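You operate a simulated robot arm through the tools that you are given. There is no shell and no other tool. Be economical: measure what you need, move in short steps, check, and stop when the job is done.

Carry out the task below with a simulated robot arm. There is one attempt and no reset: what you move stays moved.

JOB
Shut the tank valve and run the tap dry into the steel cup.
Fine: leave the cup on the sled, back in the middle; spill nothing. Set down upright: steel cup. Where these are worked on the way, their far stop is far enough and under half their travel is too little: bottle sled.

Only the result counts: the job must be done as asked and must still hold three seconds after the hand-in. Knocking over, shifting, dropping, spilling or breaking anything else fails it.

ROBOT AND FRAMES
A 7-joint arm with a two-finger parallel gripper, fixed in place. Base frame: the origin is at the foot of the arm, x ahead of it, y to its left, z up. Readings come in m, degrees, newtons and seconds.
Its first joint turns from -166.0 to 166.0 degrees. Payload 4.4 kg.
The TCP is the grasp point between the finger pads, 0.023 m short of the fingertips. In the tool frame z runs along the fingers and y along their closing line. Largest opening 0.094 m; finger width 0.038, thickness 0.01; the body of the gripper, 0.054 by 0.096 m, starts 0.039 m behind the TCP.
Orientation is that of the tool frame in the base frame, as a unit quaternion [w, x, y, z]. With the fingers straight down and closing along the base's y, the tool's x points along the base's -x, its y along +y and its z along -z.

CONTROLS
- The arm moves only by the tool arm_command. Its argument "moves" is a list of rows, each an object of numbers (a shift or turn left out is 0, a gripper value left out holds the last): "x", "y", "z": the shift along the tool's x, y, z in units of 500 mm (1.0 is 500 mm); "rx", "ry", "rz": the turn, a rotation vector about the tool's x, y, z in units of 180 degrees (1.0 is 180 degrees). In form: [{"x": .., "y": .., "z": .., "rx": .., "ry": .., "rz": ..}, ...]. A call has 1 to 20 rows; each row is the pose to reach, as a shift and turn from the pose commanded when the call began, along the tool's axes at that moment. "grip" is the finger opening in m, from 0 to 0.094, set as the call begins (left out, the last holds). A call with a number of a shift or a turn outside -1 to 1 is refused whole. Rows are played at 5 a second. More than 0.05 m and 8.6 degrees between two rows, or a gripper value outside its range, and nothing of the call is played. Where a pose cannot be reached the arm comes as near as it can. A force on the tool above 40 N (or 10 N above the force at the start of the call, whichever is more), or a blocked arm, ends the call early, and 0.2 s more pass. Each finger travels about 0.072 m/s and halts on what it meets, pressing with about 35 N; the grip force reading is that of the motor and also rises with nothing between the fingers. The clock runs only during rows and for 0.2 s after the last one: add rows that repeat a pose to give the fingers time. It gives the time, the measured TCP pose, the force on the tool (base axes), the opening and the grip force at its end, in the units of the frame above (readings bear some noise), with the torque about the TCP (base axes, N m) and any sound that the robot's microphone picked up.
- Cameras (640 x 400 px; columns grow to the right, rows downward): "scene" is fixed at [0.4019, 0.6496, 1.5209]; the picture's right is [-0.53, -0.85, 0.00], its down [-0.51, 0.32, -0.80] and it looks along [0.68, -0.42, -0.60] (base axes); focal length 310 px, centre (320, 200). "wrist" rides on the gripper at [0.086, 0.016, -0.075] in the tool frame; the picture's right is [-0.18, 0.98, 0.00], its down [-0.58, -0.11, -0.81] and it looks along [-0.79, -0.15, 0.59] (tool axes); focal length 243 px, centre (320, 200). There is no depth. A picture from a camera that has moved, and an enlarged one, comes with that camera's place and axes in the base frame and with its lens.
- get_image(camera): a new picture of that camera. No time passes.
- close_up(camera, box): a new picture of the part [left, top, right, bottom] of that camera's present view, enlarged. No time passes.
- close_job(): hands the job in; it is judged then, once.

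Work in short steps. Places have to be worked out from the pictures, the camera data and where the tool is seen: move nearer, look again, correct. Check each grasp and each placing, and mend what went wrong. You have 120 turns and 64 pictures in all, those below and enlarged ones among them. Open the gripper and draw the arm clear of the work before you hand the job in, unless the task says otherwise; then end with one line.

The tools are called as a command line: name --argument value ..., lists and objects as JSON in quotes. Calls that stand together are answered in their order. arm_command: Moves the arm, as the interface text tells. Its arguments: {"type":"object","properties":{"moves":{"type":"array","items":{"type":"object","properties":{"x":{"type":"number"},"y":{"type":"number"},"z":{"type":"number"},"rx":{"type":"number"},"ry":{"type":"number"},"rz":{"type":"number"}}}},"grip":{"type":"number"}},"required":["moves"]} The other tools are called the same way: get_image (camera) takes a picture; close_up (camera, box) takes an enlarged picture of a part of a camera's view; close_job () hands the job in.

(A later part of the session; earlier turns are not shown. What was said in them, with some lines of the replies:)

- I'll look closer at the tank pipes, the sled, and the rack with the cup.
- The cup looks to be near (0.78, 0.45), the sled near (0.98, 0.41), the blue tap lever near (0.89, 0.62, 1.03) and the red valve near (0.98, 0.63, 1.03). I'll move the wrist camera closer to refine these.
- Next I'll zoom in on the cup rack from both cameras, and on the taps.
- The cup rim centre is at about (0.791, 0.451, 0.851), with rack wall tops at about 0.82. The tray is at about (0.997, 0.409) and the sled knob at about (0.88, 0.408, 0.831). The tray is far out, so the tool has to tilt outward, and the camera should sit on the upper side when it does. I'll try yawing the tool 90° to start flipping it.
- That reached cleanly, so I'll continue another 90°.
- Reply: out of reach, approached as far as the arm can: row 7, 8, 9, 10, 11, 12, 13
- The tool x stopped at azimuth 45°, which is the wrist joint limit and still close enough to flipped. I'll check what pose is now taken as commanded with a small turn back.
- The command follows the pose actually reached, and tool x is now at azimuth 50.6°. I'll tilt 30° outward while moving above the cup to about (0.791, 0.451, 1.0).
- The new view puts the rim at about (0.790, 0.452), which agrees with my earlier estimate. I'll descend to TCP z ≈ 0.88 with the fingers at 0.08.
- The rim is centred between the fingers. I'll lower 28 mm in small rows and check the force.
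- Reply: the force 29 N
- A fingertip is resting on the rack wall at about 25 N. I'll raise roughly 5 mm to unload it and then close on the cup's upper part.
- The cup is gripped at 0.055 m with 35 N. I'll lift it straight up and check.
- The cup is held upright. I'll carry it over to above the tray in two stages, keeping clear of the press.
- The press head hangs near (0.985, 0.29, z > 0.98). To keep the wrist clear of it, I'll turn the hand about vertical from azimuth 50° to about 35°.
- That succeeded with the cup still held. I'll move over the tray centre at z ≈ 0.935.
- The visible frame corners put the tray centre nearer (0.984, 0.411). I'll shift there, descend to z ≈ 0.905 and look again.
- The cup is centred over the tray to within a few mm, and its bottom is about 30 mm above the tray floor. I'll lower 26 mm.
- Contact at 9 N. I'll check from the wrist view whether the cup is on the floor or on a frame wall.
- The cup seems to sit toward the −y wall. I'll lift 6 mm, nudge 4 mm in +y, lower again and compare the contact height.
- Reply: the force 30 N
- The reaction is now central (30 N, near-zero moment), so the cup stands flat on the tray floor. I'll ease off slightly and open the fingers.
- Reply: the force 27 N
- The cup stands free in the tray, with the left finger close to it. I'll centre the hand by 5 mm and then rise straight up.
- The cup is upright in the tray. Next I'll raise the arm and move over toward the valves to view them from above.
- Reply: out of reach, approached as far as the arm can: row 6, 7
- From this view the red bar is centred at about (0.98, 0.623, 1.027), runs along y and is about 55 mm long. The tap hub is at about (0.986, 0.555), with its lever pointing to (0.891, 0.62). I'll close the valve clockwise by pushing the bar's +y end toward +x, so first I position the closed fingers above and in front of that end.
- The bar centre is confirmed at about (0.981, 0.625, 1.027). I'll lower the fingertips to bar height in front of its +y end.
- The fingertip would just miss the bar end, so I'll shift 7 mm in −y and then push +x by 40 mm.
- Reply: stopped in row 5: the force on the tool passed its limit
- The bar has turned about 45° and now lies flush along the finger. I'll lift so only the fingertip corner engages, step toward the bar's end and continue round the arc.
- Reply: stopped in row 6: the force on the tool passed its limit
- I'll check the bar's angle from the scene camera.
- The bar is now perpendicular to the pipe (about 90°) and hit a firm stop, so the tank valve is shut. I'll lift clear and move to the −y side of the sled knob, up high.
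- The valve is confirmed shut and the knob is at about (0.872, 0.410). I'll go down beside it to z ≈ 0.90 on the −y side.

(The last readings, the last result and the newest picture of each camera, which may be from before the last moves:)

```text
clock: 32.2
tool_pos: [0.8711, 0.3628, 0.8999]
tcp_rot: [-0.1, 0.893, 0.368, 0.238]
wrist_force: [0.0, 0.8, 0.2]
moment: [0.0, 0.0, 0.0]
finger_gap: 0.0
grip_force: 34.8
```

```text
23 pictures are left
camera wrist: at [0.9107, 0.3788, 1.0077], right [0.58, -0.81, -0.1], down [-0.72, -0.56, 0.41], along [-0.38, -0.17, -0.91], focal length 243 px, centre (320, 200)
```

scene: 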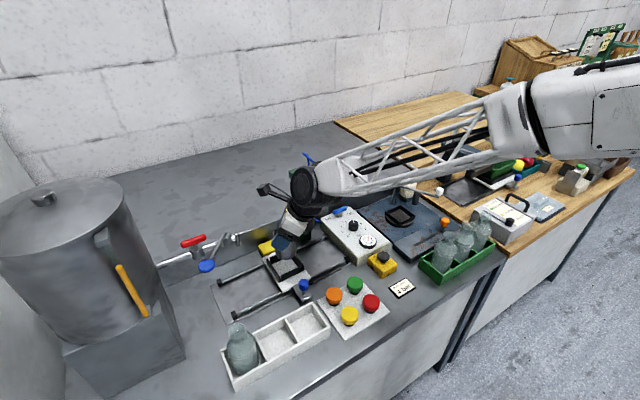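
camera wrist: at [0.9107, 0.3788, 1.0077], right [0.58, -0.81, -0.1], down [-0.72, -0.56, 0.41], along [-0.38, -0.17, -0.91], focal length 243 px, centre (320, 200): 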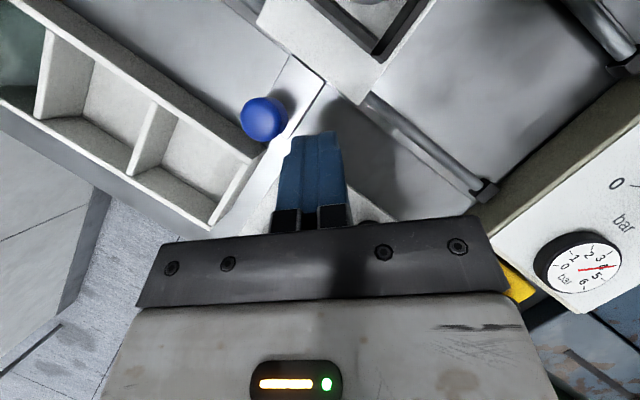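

The knob is at about (0.866, 0.413), radius 15 mm. I'll lower to z ≈ 0.848 on its −y side.

arm_command --moves '[{"x": -0.019, "y": -0.0035, "z": 0.029}, {"x": -0.037, "y": -0.007, "z": 0.058}, {"x": -0.056, "y": -0.0104, "z": 0.0878}, {"x": -0.056, "y": -0.0104, "z": 0.0878}]'

close_up --camera "wrist" --box '[180, 40, 460, 220]'

```text
clock: 33.2
tool_pos: [0.8655, 0.367, 0.8489]
tcp_rot: [-0.1, 0.893, 0.367, 0.239]
wrist_force: [0.7, 0.1, -0.6]
moment: [0.01, 0.01, 0.01]
finger_gap: 0.0001
grip_force: 35.0
```

```text
2.22 times, centred on (320, 130) of wrist
camera zoom: at [0.9045, 0.3817, 0.955], right [0.58, -0.81, -0.1], down [-0.72, -0.56, 0.41], along [-0.38, -0.17, -0.91], focal length 539 px, centre (320, 356)
```

zoom: 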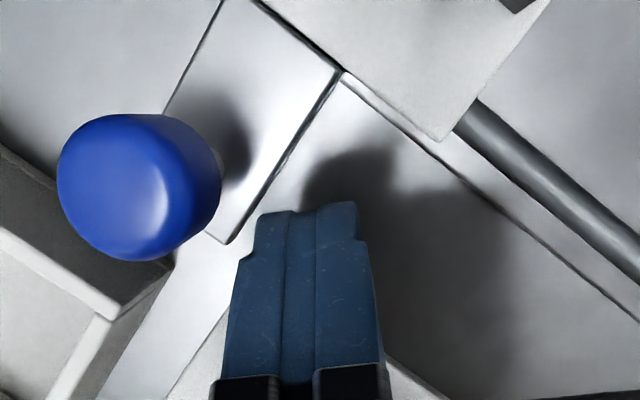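

The finger will meet the knob squarely. I'll push along +y gently in 10 mm rows.

arm_command --moves '[{"x": 0.0112, "y": -0.0142, "z": 0.0071}, {"x": 0.0224, "y": -0.0284, "z": 0.0142}, {"x": 0.0336, "y": -0.0426, "z": 0.0213}, {"x": 0.0448, "y": -0.0568, "z": 0.0284}, {"x": 0.056, "y": -0.071, "z": 0.0355}, {"x": 0.0672, "y": -0.0852, "z": 0.0426}, {"x": 0.0784, "y": -0.0994, "z": 0.0497}, {"x": 0.0896, "y": -0.1136, "z": 0.0568}, {"x": 0.1008, "y": -0.1278, "z": 0.0639}, {"x": 0.112, "y": -0.142, "z": 0.071}, {"x": 0.112, "y": -0.142, "z": 0.071}]'

close_up --camera "scene" --box '[180, 210, 340, 320]'

```text
clock: 35.6
tool_pos: [0.8624, 0.4619, 0.844]
tcp_rot: [-0.101, 0.893, 0.369, 0.239]
wrist_force: [-0.2, -0.9, -0.9]
moment: [0.02, 0.0, -0.01]
finger_gap: 0.0002
grip_force: 34.8
```

```text
3.64 times, centred on (260, 265) of scene
camera zoom: at [0.4019, 0.6496, 1.5209], right [-0.53, -0.85, 0.0], down [-0.51, 0.32, -0.8], along [0.68, -0.42, -0.6], focal length 1127 px, centre (538, -36)
```

zoom: 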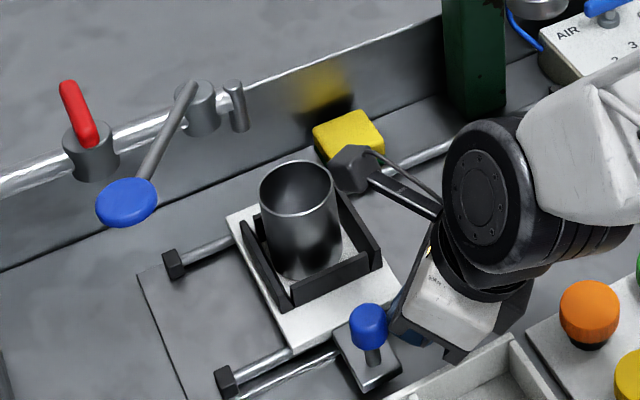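

The sled is moving smoothly with the cup steady. I'll continue to the far stop.

arm_command --moves '[{"x": 0.0117, "y": -0.0142, "z": 0.0062}, {"x": 0.0234, "y": -0.0284, "z": 0.0124}, {"x": 0.0351, "y": -0.0426, "z": 0.0186}, {"x": 0.0468, "y": -0.0568, "z": 0.0248}, {"x": 0.0585, "y": -0.071, "z": 0.031}, {"x": 0.0702, "y": -0.0852, "z": 0.0372}, {"x": 0.0702, "y": -0.0852, "z": 0.0372}]'

close_up --camera "scene" --box '[180, 210, 340, 320]'

```text
clock: 36.6
tool_pos: [0.8599, 0.4951, 0.8458]
tcp_rot: [-0.1, 0.894, 0.367, 0.237]
wrist_force: [2.2, -11.7, 2.2]
moment: [-0.02, -0.01, -0.13]
finger_gap: 0.0
grip_force: 35.0
stopped in row 4: the force on the tool passed its limit (the readings are from after the stop); the commanded pose is now the measured one
```

```text
3.64 times, centred on (260, 265) of scene
camera zoom: at [0.4019, 0.6496, 1.5209], right [-0.53, -0.85, 0.0], down [-0.51, 0.32, -0.8], along [0.68, -0.42, -0.6], focal length 1127 px, centre (538, -36)
```

zoom: 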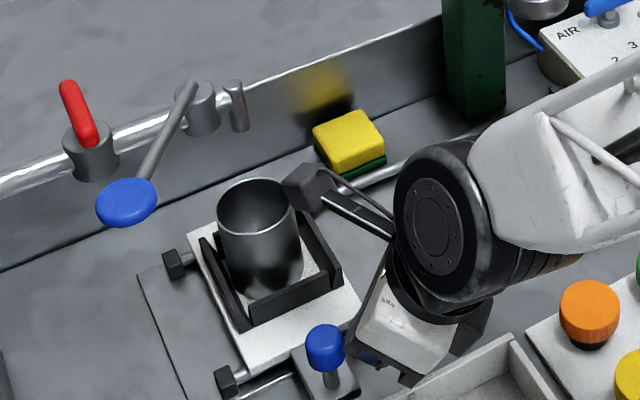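

The sled is at its far stop, with the cup rim centred about (0.99, 0.532) under the spout at about (0.988, 0.532). I'll back off the knob, rise and go to the +y side of the blue lever's disc.

arm_command --moves '[{"x": -0.0224, "y": 0.0284, "z": -0.0142}, {"x": 0.023, "y": 0.0284, "z": -0.092}, {"x": 0.068, "y": 0.0284, "z": -0.17}, {"x": 0.113, "y": 0.0284, "z": -0.248}, {"x": 0.158, "y": 0.0284, "z": -0.326}, {"x": 0.203, "y": 0.0284, "z": -0.403}, {"x": 0.248, "y": 0.0284, "z": -0.4808}, {"x": 0.302, "y": -0.006, "z": -0.447}, {"x": 0.356, "y": -0.041, "z": -0.414}, {"x": 0.41, "y": -0.076, "z": -0.38}, {"x": 0.464, "y": -0.111, "z": -0.347}, {"x": 0.5184, "y": -0.1454, "z": -0.3132}, {"x": 0.5184, "y": -0.1454, "z": -0.3132}]'

get_image --camera "wrist"

```text
clock: 39.4
tool_pos: [0.914, 0.6468, 1.1117]
tcp_rot: [-0.1, 0.894, 0.367, 0.238]
wrist_force: [-0.1, 0.7, 0.1]
moment: [-0.01, -0.01, -0.01]
finger_gap: 0.0
grip_force: 35.2
```

```text
19 pictures are left
camera wrist: at [0.9527, 0.6629, 1.2186], right [0.58, -0.81, -0.1], down [-0.72, -0.56, 0.41], along [-0.39, -0.17, -0.91], focal length 243 px, centre (320, 200)
```

wrist: 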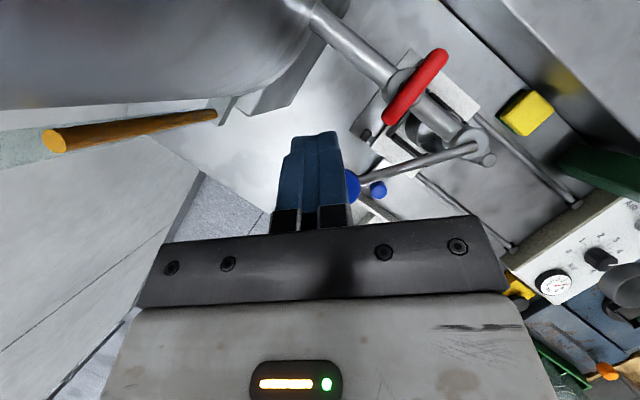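

The disc is at about (0.893, 0.618). I'll lower the fingertips on its +y/+x side.

arm_command --moves '[{"y": -0.0124, "z": 0.008}, {"x": -0.025, "y": -0.0124, "z": 0.067}, {"x": -0.0532, "y": -0.0124, "z": 0.1318}, {"x": -0.0532, "y": -0.0124, "z": 0.1318}]'

get_image --camera "wrist"

close_up --camera "scene" --box '[150, 200, 260, 280]'

```text
clock: 40.4
tool_pos: [0.9162, 0.6595, 1.0391]
tcp_rot: [-0.1, 0.894, 0.367, 0.237]
wrist_force: [0.0, 0.1, -0.5]
moment: [0.01, 0.0, 0.01]
finger_gap: 0.0001
grip_force: 34.8
```

```text
18 pictures are left
camera wrist: at [0.9544, 0.6754, 1.1478], right [0.58, -0.81, -0.1], down [-0.72, -0.56, 0.41], along [-0.39, -0.17, -0.91], focal length 243 px, centre (320, 200)
```

wrist: 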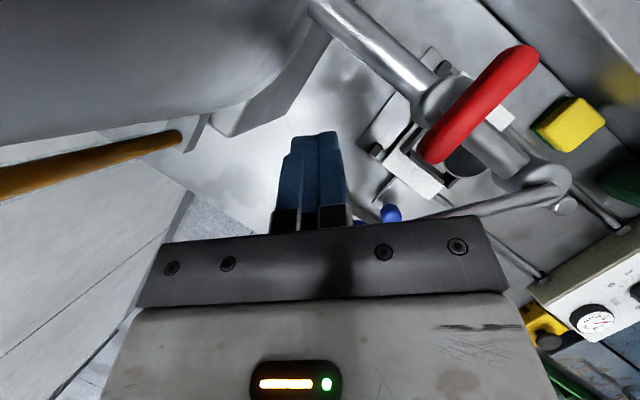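

```text
5.00 times, centred on (205, 240) of scene
camera zoom: at [0.4019, 0.6496, 1.5209], right [-0.53, -0.85, 0.0], down [-0.51, 0.32, -0.8], along [0.68, -0.42, -0.6], focal length 1550 px, centre (895, 0)
```

zoom: 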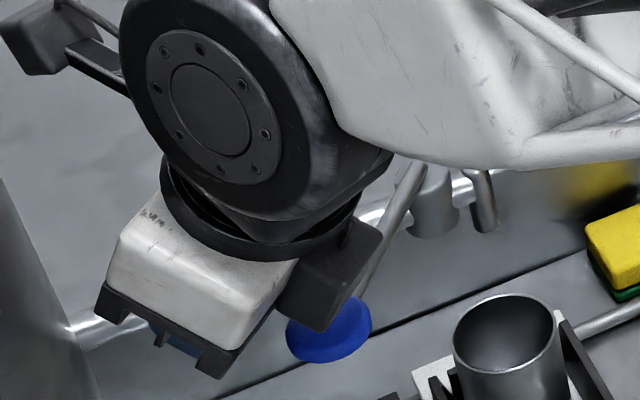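

Nothing is touching yet. I'll push the disc counter-clockwise a little (toward −x/−y) and listen for flow.

arm_command --moves '[{"x": -0.02, "y": 0.001, "z": -0.013}, {"x": -0.036, "y": 0.002, "z": -0.024}, {"x": -0.052, "y": 0.003, "z": -0.035}, {"x": -0.0676, "y": 0.0036, "z": -0.0454}]'

close_up --camera "scene" --box '[150, 200, 260, 280]'

```text
clock: 41.0
tool_pos: [0.905, 0.6473, 1.0439]
tcp_rot: [-0.101, 0.893, 0.367, 0.24]
wrist_force: [1.2, -0.3, 2.9]
moment: [-0.08, 0.01, 0.05]
finger_gap: 0.0
grip_force: 35.0
stopped in row 2: the force on the tool passed its limit (the readings are from after the stop); the commanded pose is now the measured one
```

```text
5.00 times, centred on (205, 240) of scene
camera zoom: at [0.4019, 0.6496, 1.5209], right [-0.53, -0.85, 0.0], down [-0.51, 0.32, -0.8], along [0.68, -0.42, -0.6], focal length 1550 px, centre (895, 0)
```

zoom: 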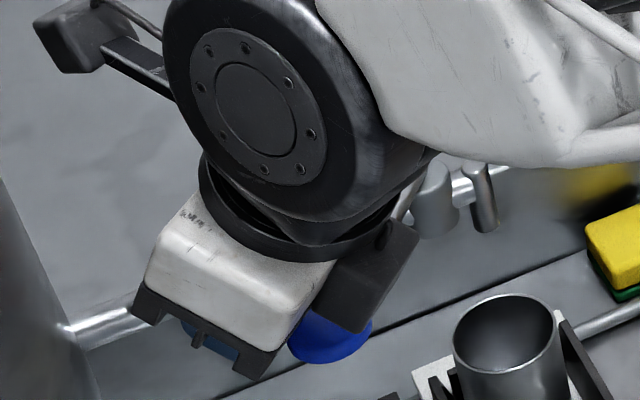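

The push hit the force limit with the disc barely moved. I'll check what is in contact.

close_up --camera "wrist" --box '[230, 60, 590, 260]'

```text
1.78 times, centred on (410, 160) of wrist
camera zoom: at [0.9431, 0.6637, 1.1514], right [0.58, -0.81, -0.1], down [-0.72, -0.56, 0.4], along [-0.38, -0.16, -0.91], focal length 431 px, centre (160, 271)
```

zoom: 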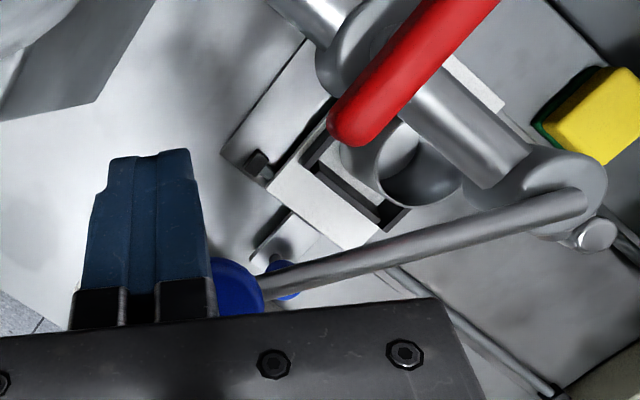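

The lever angle is unchanged, so counter-clockwise seems blocked by a stop. I'll go round to the −x/−y side of the disc to push it the other way.

arm_command --moves '[{"x": 0.0164, "y": -0.0024, "z": 0.01}, {"x": 0.0766, "y": -0.0024, "z": -0.0937}, {"x": 0.022, "y": 0.01, "z": -0.127}, {"x": -0.033, "y": 0.022, "z": -0.16}, {"x": -0.0874, "y": 0.034, "z": -0.1936}, {"x": -0.12, "y": 0.034, "z": -0.138}, {"x": -0.1516, "y": 0.034, "z": -0.083}, {"x": -0.1516, "y": 0.034, "z": -0.083}]'

get_image --camera "wrist"

```text
refused: row 2 steps farther than a row can; nothing moved
```

```text
14 pictures are left
camera wrist: at [0.9431, 0.6637, 1.1514], right [0.58, -0.81, -0.1], down [-0.72, -0.56, 0.4], along [-0.38, -0.16, -0.91], focal length 243 px, centre (320, 200)
```

wrist: 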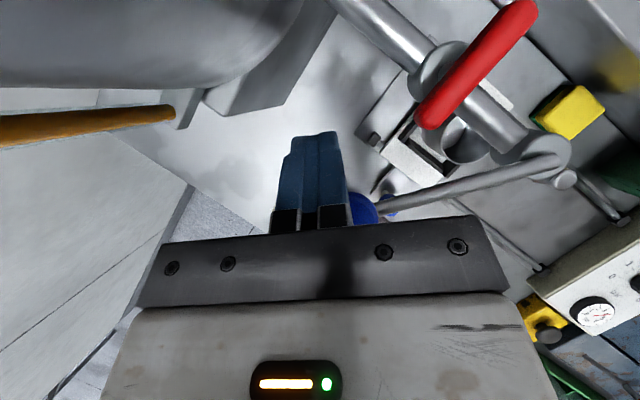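

One row was too long. I'll resend it with an extra intermediate step.

arm_command --moves '[{"x": 0.0164, "y": -0.0024, "z": 0.01}, {"x": 0.0466, "y": -0.0024, "z": -0.042}, {"x": 0.0766, "y": -0.0024, "z": -0.0937}, {"x": 0.022, "y": 0.01, "z": -0.127}, {"x": -0.033, "y": 0.022, "z": -0.16}, {"x": -0.0874, "y": 0.034, "z": -0.1936}, {"x": -0.12, "y": 0.034, "z": -0.138}, {"x": -0.1516, "y": 0.034, "z": -0.083}, {"x": -0.1516, "y": 0.034, "z": -0.083}]'

get_image --camera "wrist"

```text
clock: 43.0
tool_pos: [0.8545, 0.5756, 1.0419]
tcp_rot: [-0.101, 0.893, 0.366, 0.241]
wrist_force: [0.0, 0.2, -0.6]
moment: [0.02, 0.01, 0.01]
finger_gap: 0.0
grip_force: 35.4
```

```text
13 pictures are left
camera wrist: at [0.8921, 0.5908, 1.1496], right [0.58, -0.81, -0.1], down [-0.72, -0.56, 0.4], along [-0.38, -0.16, -0.91], focal length 243 px, centre (320, 200)
```

wrist: 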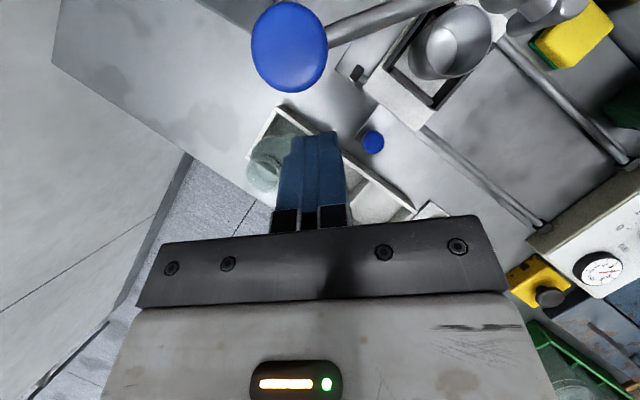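

The disc is at about (0.892, 0.622). I'll push it clockwise, toward +x/+y, to about 130°.

arm_command --moves '[{"x": 0.0344, "y": 0.0012, "z": 0.0207}, {"x": 0.047, "y": -0.005, "z": 0.0285}, {"x": 0.06, "y": -0.01, "z": 0.0366}, {"x": 0.073, "y": -0.016, "z": 0.0446}, {"x": 0.086, "y": -0.0216, "z": 0.0526}]'

get_image --camera "wrist"

```text
clock: 43.4
tool_pos: [0.8664, 0.586, 1.04]
tcp_rot: [-0.099, 0.894, 0.368, 0.237]
wrist_force: [-14.3, -13.2, 1.8]
moment: [-0.06, 0.17, 0.05]
finger_gap: 0.0
grip_force: 35.3
stopped in row 2: the force on the tool passed its limit (the readings are from after the stop); the commanded pose is now the measured one
```

```text
12 pictures are left
camera wrist: at [0.9051, 0.6016, 1.1469], right [0.58, -0.81, -0.1], down [-0.72, -0.56, 0.41], along [-0.39, -0.17, -0.91], focal length 243 px, centre (320, 200)
```

wrist: 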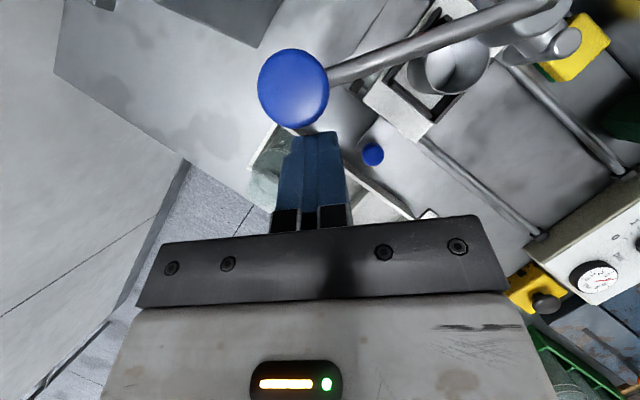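

Clockwise is rigidly blocked, with a steady horizontal reaction. The counter-clockwise stop relaxed to nearly zero force, so that may be the right way with a poor contact. I'll return to the other side, a bit lower, and push more slowly.

arm_command --moves '[{"x": -0.0282, "y": -0.001, "z": -0.017}, {"x": 0.0069, "y": -0.001, "z": -0.0775}, {"x": 0.037, "y": -0.001, "z": -0.129}, {"x": 0.096, "y": -0.01, "z": -0.0935}, {"x": 0.155, "y": -0.019, "z": -0.058}, {"x": 0.213, "y": -0.028, "z": -0.0224}, {"x": 0.178, "y": -0.028, "z": 0.038}, {"x": 0.143, "y": -0.028, "z": 0.0986}, {"x": 0.143, "y": -0.028, "z": 0.0986}]'

arm_command --moves '[{"x": -0.008, "z": -0.0052}, {"x": -0.016, "z": -0.0104}, {"x": -0.021, "z": -0.0136}, {"x": -0.026, "z": -0.0168}, {"x": -0.031, "z": -0.02}, {"x": -0.036, "z": -0.0232}, {"x": -0.041, "z": -0.0264}, {"x": -0.046, "z": -0.0296}, {"x": -0.051, "z": -0.0328}, {"x": -0.056, "z": -0.036}]'

```text
clock: 45.4
tool_pos: [0.9174, 0.6562, 1.0316]
tcp_rot: [-0.099, 0.894, 0.367, 0.237]
wrist_force: [0.6, 0.2, -0.4]
moment: [0.03, 0.0, -0.02]
finger_gap: 0.0
grip_force: 35.2
```

```text
clock: 46.2
tool_pos: [0.9116, 0.6506, 1.0356]
tcp_rot: [-0.1, 0.893, 0.367, 0.24]
wrist_force: [5.9, 6.4, 2.4]
moment: [-0.01, -0.01, 0.04]
finger_gap: 0.0
grip_force: 35.4
stopped in row 3: the force on the tool passed its limit (the readings are from after the stop); the commanded pose is now the measured one
```

Horizontally it's blocked both ways, so this lever probably tips vertically. I'll move above the disc and test pressing down gently.

arm_command --moves '[{"x": 0.0164, "y": -0.0024, "z": 0.01}, {"x": 0.0565, "y": -0.0024, "z": -0.059}, {"x": 0.0102, "y": 0.0142, "z": -0.134}, {"x": 0.0102, "y": 0.0142, "z": -0.134}]'

arm_command --moves '[{"x": -0.01, "z": 0.0173}, {"x": -0.02, "z": 0.0346}, {"x": -0.025, "z": 0.0433}, {"x": -0.03, "z": 0.052}, {"x": -0.035, "z": 0.0606}, {"x": -0.04, "z": 0.0693}, {"x": -0.045, "z": 0.078}, {"x": -0.05, "z": 0.0866}]'

close_up --camera "scene" --box '[150, 200, 260, 280]'

```text
clock: 47.2
tool_pos: [0.8952, 0.6242, 1.0973]
tcp_rot: [-0.1, 0.893, 0.367, 0.24]
wrist_force: [0.2, 0.5, -0.1]
moment: [0.02, -0.01, 0.01]
finger_gap: 0.0
grip_force: 35.1
```

```text
clock: 49.0
tool_pos: [0.8944, 0.6258, 1.0471]
tcp_rot: [-0.101, 0.893, 0.368, 0.239]
wrist_force: [-0.7, 3.3, 4.1]
moment: [0.03, -0.02, -0.01]
finger_gap: 0.0
grip_force: 35.4
```

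```text
5.00 times, centred on (205, 240) of scene
camera zoom: at [0.4019, 0.6496, 1.5209], right [-0.53, -0.85, 0.0], down [-0.51, 0.32, -0.8], along [0.68, -0.42, -0.6], focal length 1550 px, centre (895, 0)
```

zoom: 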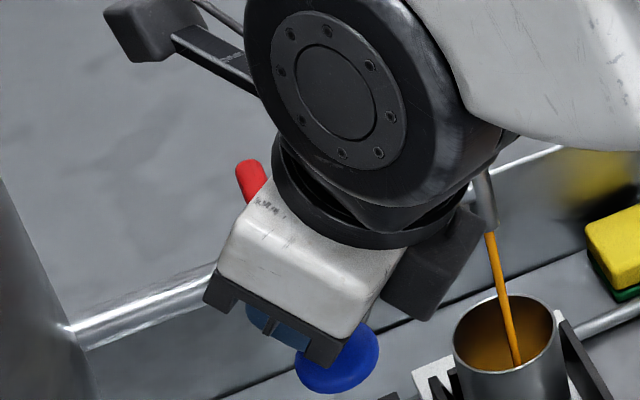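

Pressing the lever down opened the tap, and fluid is running into the cup. I'll hold here and watch the level.

arm_command --moves '[{"x": 0}, {"x": 0}, {"x": 0}, {"x": 0}, {"x": 0}, {"x": 0}, {"x": 0}]'

close_up --camera "scene" --box '[195, 215, 285, 295]'

```text
clock: 50.6
tool_pos: [0.8949, 0.6252, 1.0463]
tcp_rot: [-0.1, 0.893, 0.368, 0.24]
wrist_force: [-0.8, 0.2, 3.9]
moment: [-0.06, 0.01, 0.0]
finger_gap: 0.0
grip_force: 34.5
```

```text
5.00 times, centred on (240, 255) of scene
camera zoom: at [0.4019, 0.6496, 1.5209], right [-0.53, -0.85, 0.0], down [-0.51, 0.32, -0.8], along [0.68, -0.42, -0.6], focal length 1550 px, centre (720, -75)
```

zoom: 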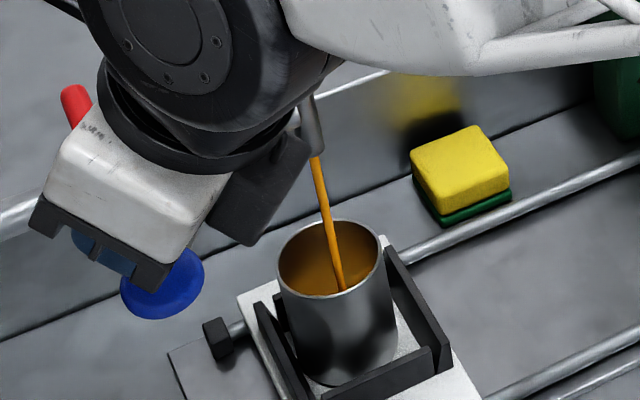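

It's still flowing with plenty of room in the cup. I'll wait another 2 s.

arm_command --moves '[{"x": 0}, {"x": 0}, {"x": 0}, {"x": 0}, {"x": 0}, {"x": 0}, {"x": 0}, {"x": 0}, {"x": 0}, {"x": 0}]'

close_up --camera "scene" --box '[195, 215, 285, 295]'

```text
clock: 52.8
tool_pos: [0.8953, 0.6238, 1.0463]
tcp_rot: [-0.1, 0.893, 0.368, 0.24]
wrist_force: [-0.2, 0.4, 3.7]
moment: [-0.08, 0.01, 0.02]
finger_gap: 0.0001
grip_force: 34.9
```

```text
5.00 times, centred on (240, 255) of scene
camera zoom: at [0.4019, 0.6496, 1.5209], right [-0.53, -0.85, 0.0], down [-0.51, 0.32, -0.8], along [0.68, -0.42, -0.6], focal length 1550 px, centre (720, -75)
```

zoom: 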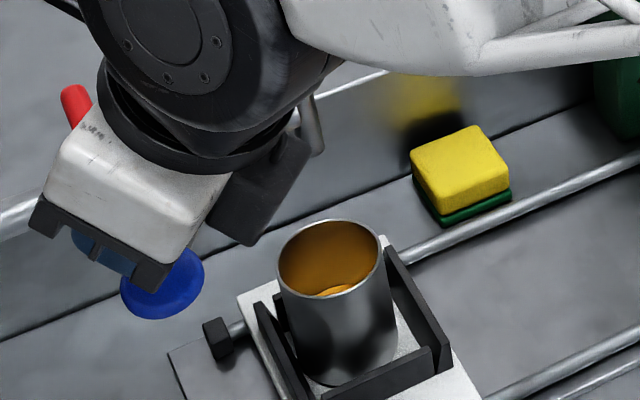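

The flow has stopped and the cup is part full. I'll hold one more second to be sure, lift off the lever, and come round above the sled knob, now at about (0.872, 0.531), with the fingers open.

arm_command --moves '[{"x": 0}, {"x": 0}, {"x": 0}, {"x": 0}, {"x": 0}, {"x": 0.0275, "z": -0.0475}, {"x": 0.055, "z": -0.095}, {"x": -0.005, "y": 0.0425, "z": -0.132}, {"x": -0.065, "y": 0.085, "z": -0.17}, {"x": -0.125, "y": 0.1276, "z": -0.207}, {"x": -0.125, "y": 0.1276, "z": -0.207}]' --grip 0.0

close_up --camera "scene" --box '[150, 200, 310, 320]'

```text
clock: 55.2
tool_pos: [0.8653, 0.5043, 1.102]
tcp_rot: [-0.101, 0.893, 0.368, 0.24]
wrist_force: [-0.2, -0.4, -0.1]
moment: [0.0, 0.05, -0.01]
finger_gap: 0.0002
grip_force: 34.9
```

```text
3.33 times, centred on (230, 260) of scene
camera zoom: at [0.4019, 0.6496, 1.5209], right [-0.53, -0.85, 0.0], down [-0.51, 0.32, -0.8], along [0.68, -0.42, -0.6], focal length 1033 px, centre (620, 0)
```

zoom: 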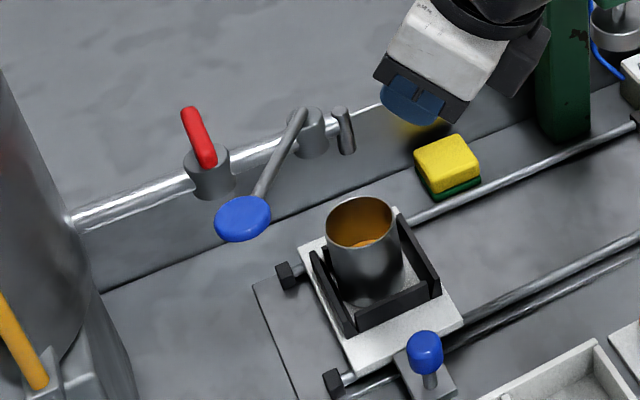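

The lever has sprung back, nothing is spilled, and the tap is dry. I'll descend above the knob with the fingers opened to 0.055.

arm_command --moves '[{"x": -0.029, "y": -0.0056, "z": 0.068}, {"x": -0.058, "y": -0.011, "z": 0.135}, {"x": -0.087, "y": -0.0167, "z": 0.203}, {"x": -0.116, "y": -0.022, "z": 0.271}, {"x": -0.1444, "y": -0.0278, "z": 0.3382}, {"x": -0.1444, "y": -0.0278, "z": 0.3382}]' --grip 0.055

get_image --camera "wrist"

```text
clock: 56.6
tool_pos: [0.8734, 0.5311, 0.921]
tcp_rot: [-0.1, 0.893, 0.368, 0.24]
wrist_force: [0.2, -0.2, -0.1]
moment: [-0.02, -0.01, 0.02]
finger_gap: 0.055
grip_force: 0.0
```

```text
7 pictures are left
camera wrist: at [0.9113, 0.5463, 1.0283], right [0.58, -0.81, -0.1], down [-0.72, -0.56, 0.41], along [-0.38, -0.17, -0.91], focal length 243 px, centre (320, 200)
```

wrist: 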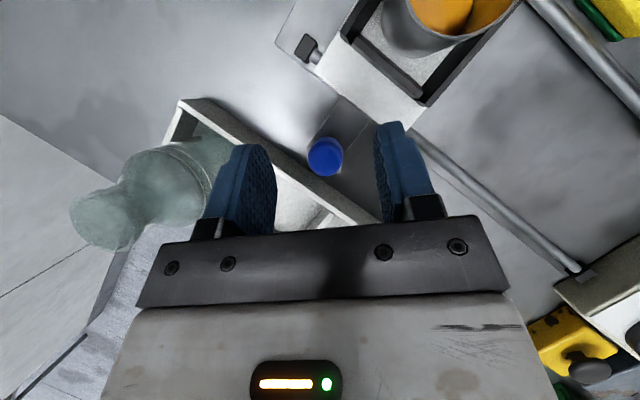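

The knob is centred between the fingers at about (0.866, 0.530). I'll lower to z ≈ 0.859 and close on it.

arm_command --moves '[{"x": -0.024, "y": -0.0025, "z": 0.034}, {"x": -0.047, "y": -0.005, "z": 0.068}, {"x": -0.0708, "y": -0.0076, "z": 0.1022}, {"x": -0.0708, "y": -0.0076, "z": 0.1022}]'

arm_command --moves '[{"x": 0}, {"x": 0}, {"x": 0}]' --grip 0.015

```text
clock: 57.6
tool_pos: [0.8648, 0.5305, 0.8594]
tcp_rot: [-0.101, 0.893, 0.367, 0.239]
wrist_force: [-1.0, -0.2, -0.2]
moment: [-0.04, 0.01, -0.02]
finger_gap: 0.0549
grip_force: 0.0
```

```text
clock: 58.5
tool_pos: [0.8669, 0.5278, 0.8581]
tcp_rot: [-0.1, 0.893, 0.367, 0.241]
wrist_force: [5.4, -5.7, -0.9]
moment: [-0.21, -0.11, -0.05]
finger_gap: 0.0253
grip_force: 45.0
stopped in row 3: the force on the tool passed its limit (the readings are from after the stop); the commanded pose is now the measured one
```

The knob is gripped (0.025 m gap). I'll pull the sled gently along −y by about 121 mm with a soft start and stop so the cup doesn't slosh.

arm_command --moves '[{"x": -0.0014, "y": 0.0017, "z": -0.0008}, {"x": -0.0042, "y": 0.0052, "z": -0.0024}, {"x": -0.0083, "y": 0.0103, "z": -0.0049}, {"x": -0.0139, "y": 0.0172, "z": -0.0081}, {"x": -0.0208, "y": 0.0258, "z": -0.0122}, {"x": -0.0291, "y": 0.0362, "z": -0.0171}, {"x": -0.0375, "y": 0.0465, "z": -0.0219}, {"x": -0.0458, "y": 0.0569, "z": -0.0268}, {"x": -0.0541, "y": 0.0672, "z": -0.0317}, {"x": -0.0625, "y": 0.0775, "z": -0.0365}, {"x": -0.0708, "y": 0.0879, "z": -0.0414}, {"x": -0.0791, "y": 0.0982, "z": -0.0463}, {"x": -0.0874, "y": 0.1085, "z": -0.0512}, {"x": -0.0958, "y": 0.1189, "z": -0.056}, {"x": -0.1041, "y": 0.1292, "z": -0.0609}, {"x": -0.1124, "y": 0.1396, "z": -0.0658}, {"x": -0.1208, "y": 0.1499, "z": -0.0706}, {"x": -0.1277, "y": 0.1585, "z": -0.0747}, {"x": -0.1332, "y": 0.1654, "z": -0.078}, {"x": -0.1388, "y": 0.1723, "z": -0.0812}]'

close_up --camera "scene" --box '[240, 215, 340, 295]'

```text
clock: 60.7
tool_pos: [0.8649, 0.4782, 0.8581]
tcp_rot: [-0.1, 0.893, 0.368, 0.24]
wrist_force: [-10.7, 0.8, 3.7]
moment: [0.09, 0.22, -0.09]
finger_gap: 0.0252
grip_force: 44.8
stopped in row 11: the force on the tool passed its limit (the readings are from after the stop); the commanded pose is now the measured one
```

```text
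5.00 times, centred on (290, 255) of scene
camera zoom: at [0.4019, 0.6496, 1.5209], right [-0.53, -0.85, 0.0], down [-0.51, 0.32, -0.8], along [0.68, -0.42, -0.6], focal length 1550 px, centre (470, -75)
```

zoom: 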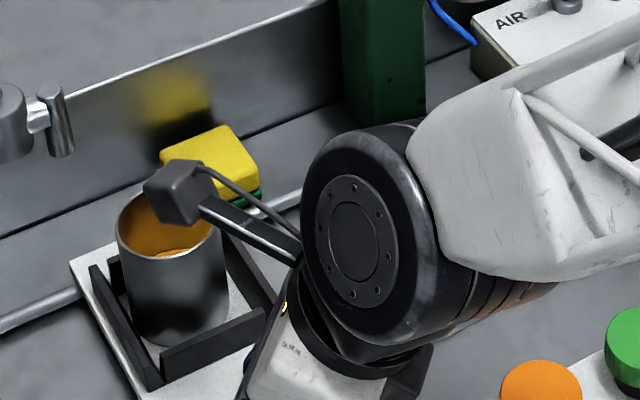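

The tight grip fought the rail sideways. I'll loosen to a loose hold and continue most of the rest of the way.

arm_command --moves '[{"x": 0}, {"x": -0.0024, "y": 0.003, "z": -0.0014}, {"x": -0.0064, "y": 0.0079, "z": -0.0037}, {"x": -0.0128, "y": 0.0159, "z": -0.0075}, {"x": -0.0208, "y": 0.0258, "z": -0.0122}, {"x": -0.0296, "y": 0.0367, "z": -0.0173}, {"x": -0.0384, "y": 0.0477, "z": -0.0225}, {"x": -0.0472, "y": 0.0586, "z": -0.0276}, {"x": -0.056, "y": 0.0695, "z": -0.0328}, {"x": -0.064, "y": 0.0794, "z": -0.0374}, {"x": -0.0712, "y": 0.0884, "z": -0.0417}, {"x": -0.0768, "y": 0.0953, "z": -0.0449}, {"x": -0.08, "y": 0.0993, "z": -0.0468}, {"x": -0.08, "y": 0.0993, "z": -0.0468}]' --grip 0.031

close_up --camera "scene" --box '[240, 215, 340, 295]'

```text
clock: 63.7
tool_pos: [0.8681, 0.4091, 0.8583]
tcp_rot: [-0.101, 0.893, 0.368, 0.239]
wrist_force: [-0.7, 0.3, 0.3]
moment: [0.02, -0.02, -0.01]
finger_gap: 0.0311
grip_force: 0.1
```

```text
5.00 times, centred on (290, 255) of scene
camera zoom: at [0.4019, 0.6496, 1.5209], right [-0.53, -0.85, 0.0], down [-0.51, 0.32, -0.8], along [0.68, -0.42, -0.6], focal length 1550 px, centre (470, -75)
```

zoom: 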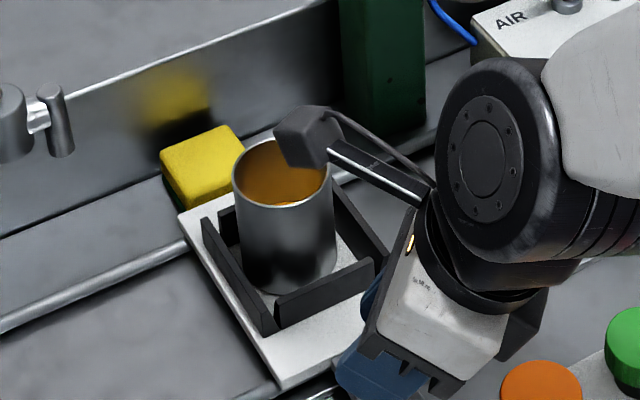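

The frame matches the original picture's position to within a pixel or two, so the sled is back in the middle. I'll open the fingers and rise straight up clear of the knob.

arm_command --moves '[{"x": 0}, {"x": 0}, {"x": 0.03, "z": -0.052}, {"x": 0.075, "z": -0.13}, {"x": 0.12, "z": -0.207}, {"x": 0.165, "z": -0.285}, {"x": 0.21, "z": -0.363}, {"x": 0.21, "z": -0.363}]' --grip 0.06

arm_command --moves '[{"x": -0.05, "y": -0.061, "z": -0.03}, {"x": -0.1, "y": -0.122, "z": -0.06}, {"x": -0.15, "y": -0.183, "z": -0.09}, {"x": -0.2, "y": -0.244, "z": -0.12}, {"x": -0.2, "y": -0.244, "z": -0.12}, {"x": -0.2, "y": -0.244, "z": -0.12}]'

get_image --camera "scene"

close_up --camera "scene" --box '[240, 215, 340, 295]'

```text
clock: 65.5
tool_pos: [0.8696, 0.4082, 1.0715]
tcp_rot: [-0.101, 0.893, 0.368, 0.239]
wrist_force: [-0.3, 0.2, 0.3]
moment: [0.0, 0.01, -0.01]
finger_gap: 0.0601
grip_force: 0.1
```

```text
clock: 66.9
tool_pos: [0.6988, 0.4148, 1.0728]
tcp_rot: [-0.1, 0.893, 0.367, 0.24]
wrist_force: [0.3, -0.3, 0.4]
moment: [0.0, -0.03, 0.0]
finger_gap: 0.0599
grip_force: 0.1
```

```text
4 pictures are left
```

scene: 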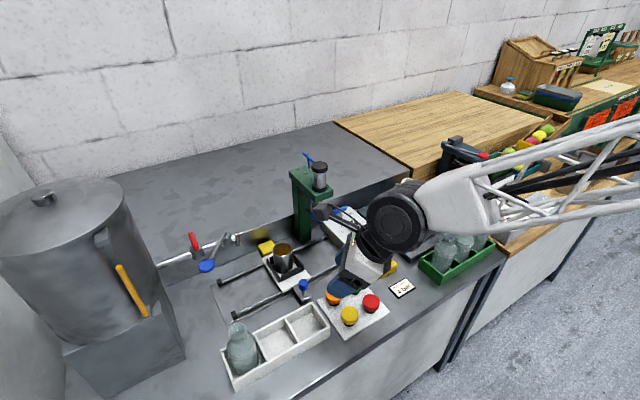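

```text
5.00 times, centred on (290, 255) of scene
camera zoom: at [0.4019, 0.6496, 1.5209], right [-0.53, -0.85, 0.0], down [-0.51, 0.32, -0.8], along [0.68, -0.42, -0.6], focal length 1550 px, centre (470, -75)
```

zoom: 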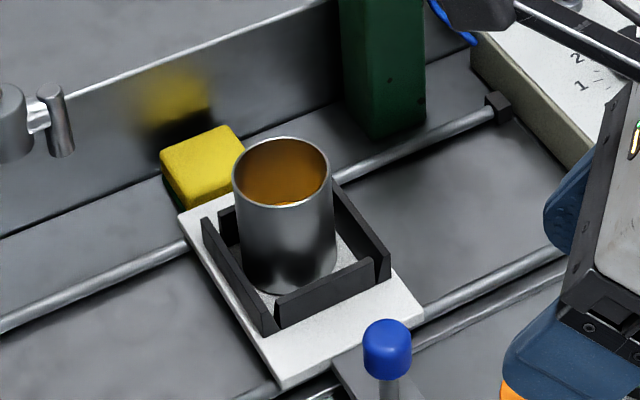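

The sled knob and frame sit exactly where they started and the cup stands upright with the fluid in it. The valve is shut, the tap is dry, nothing is spilled and the arm is clear, so I'm handing in.

close_job

```text
The job is handed in.
```

The tank valve is shut and the tap has run dry into the steel cup, which stands upright on the sled, back in the middle; I saw no spills, and the job is handed in.
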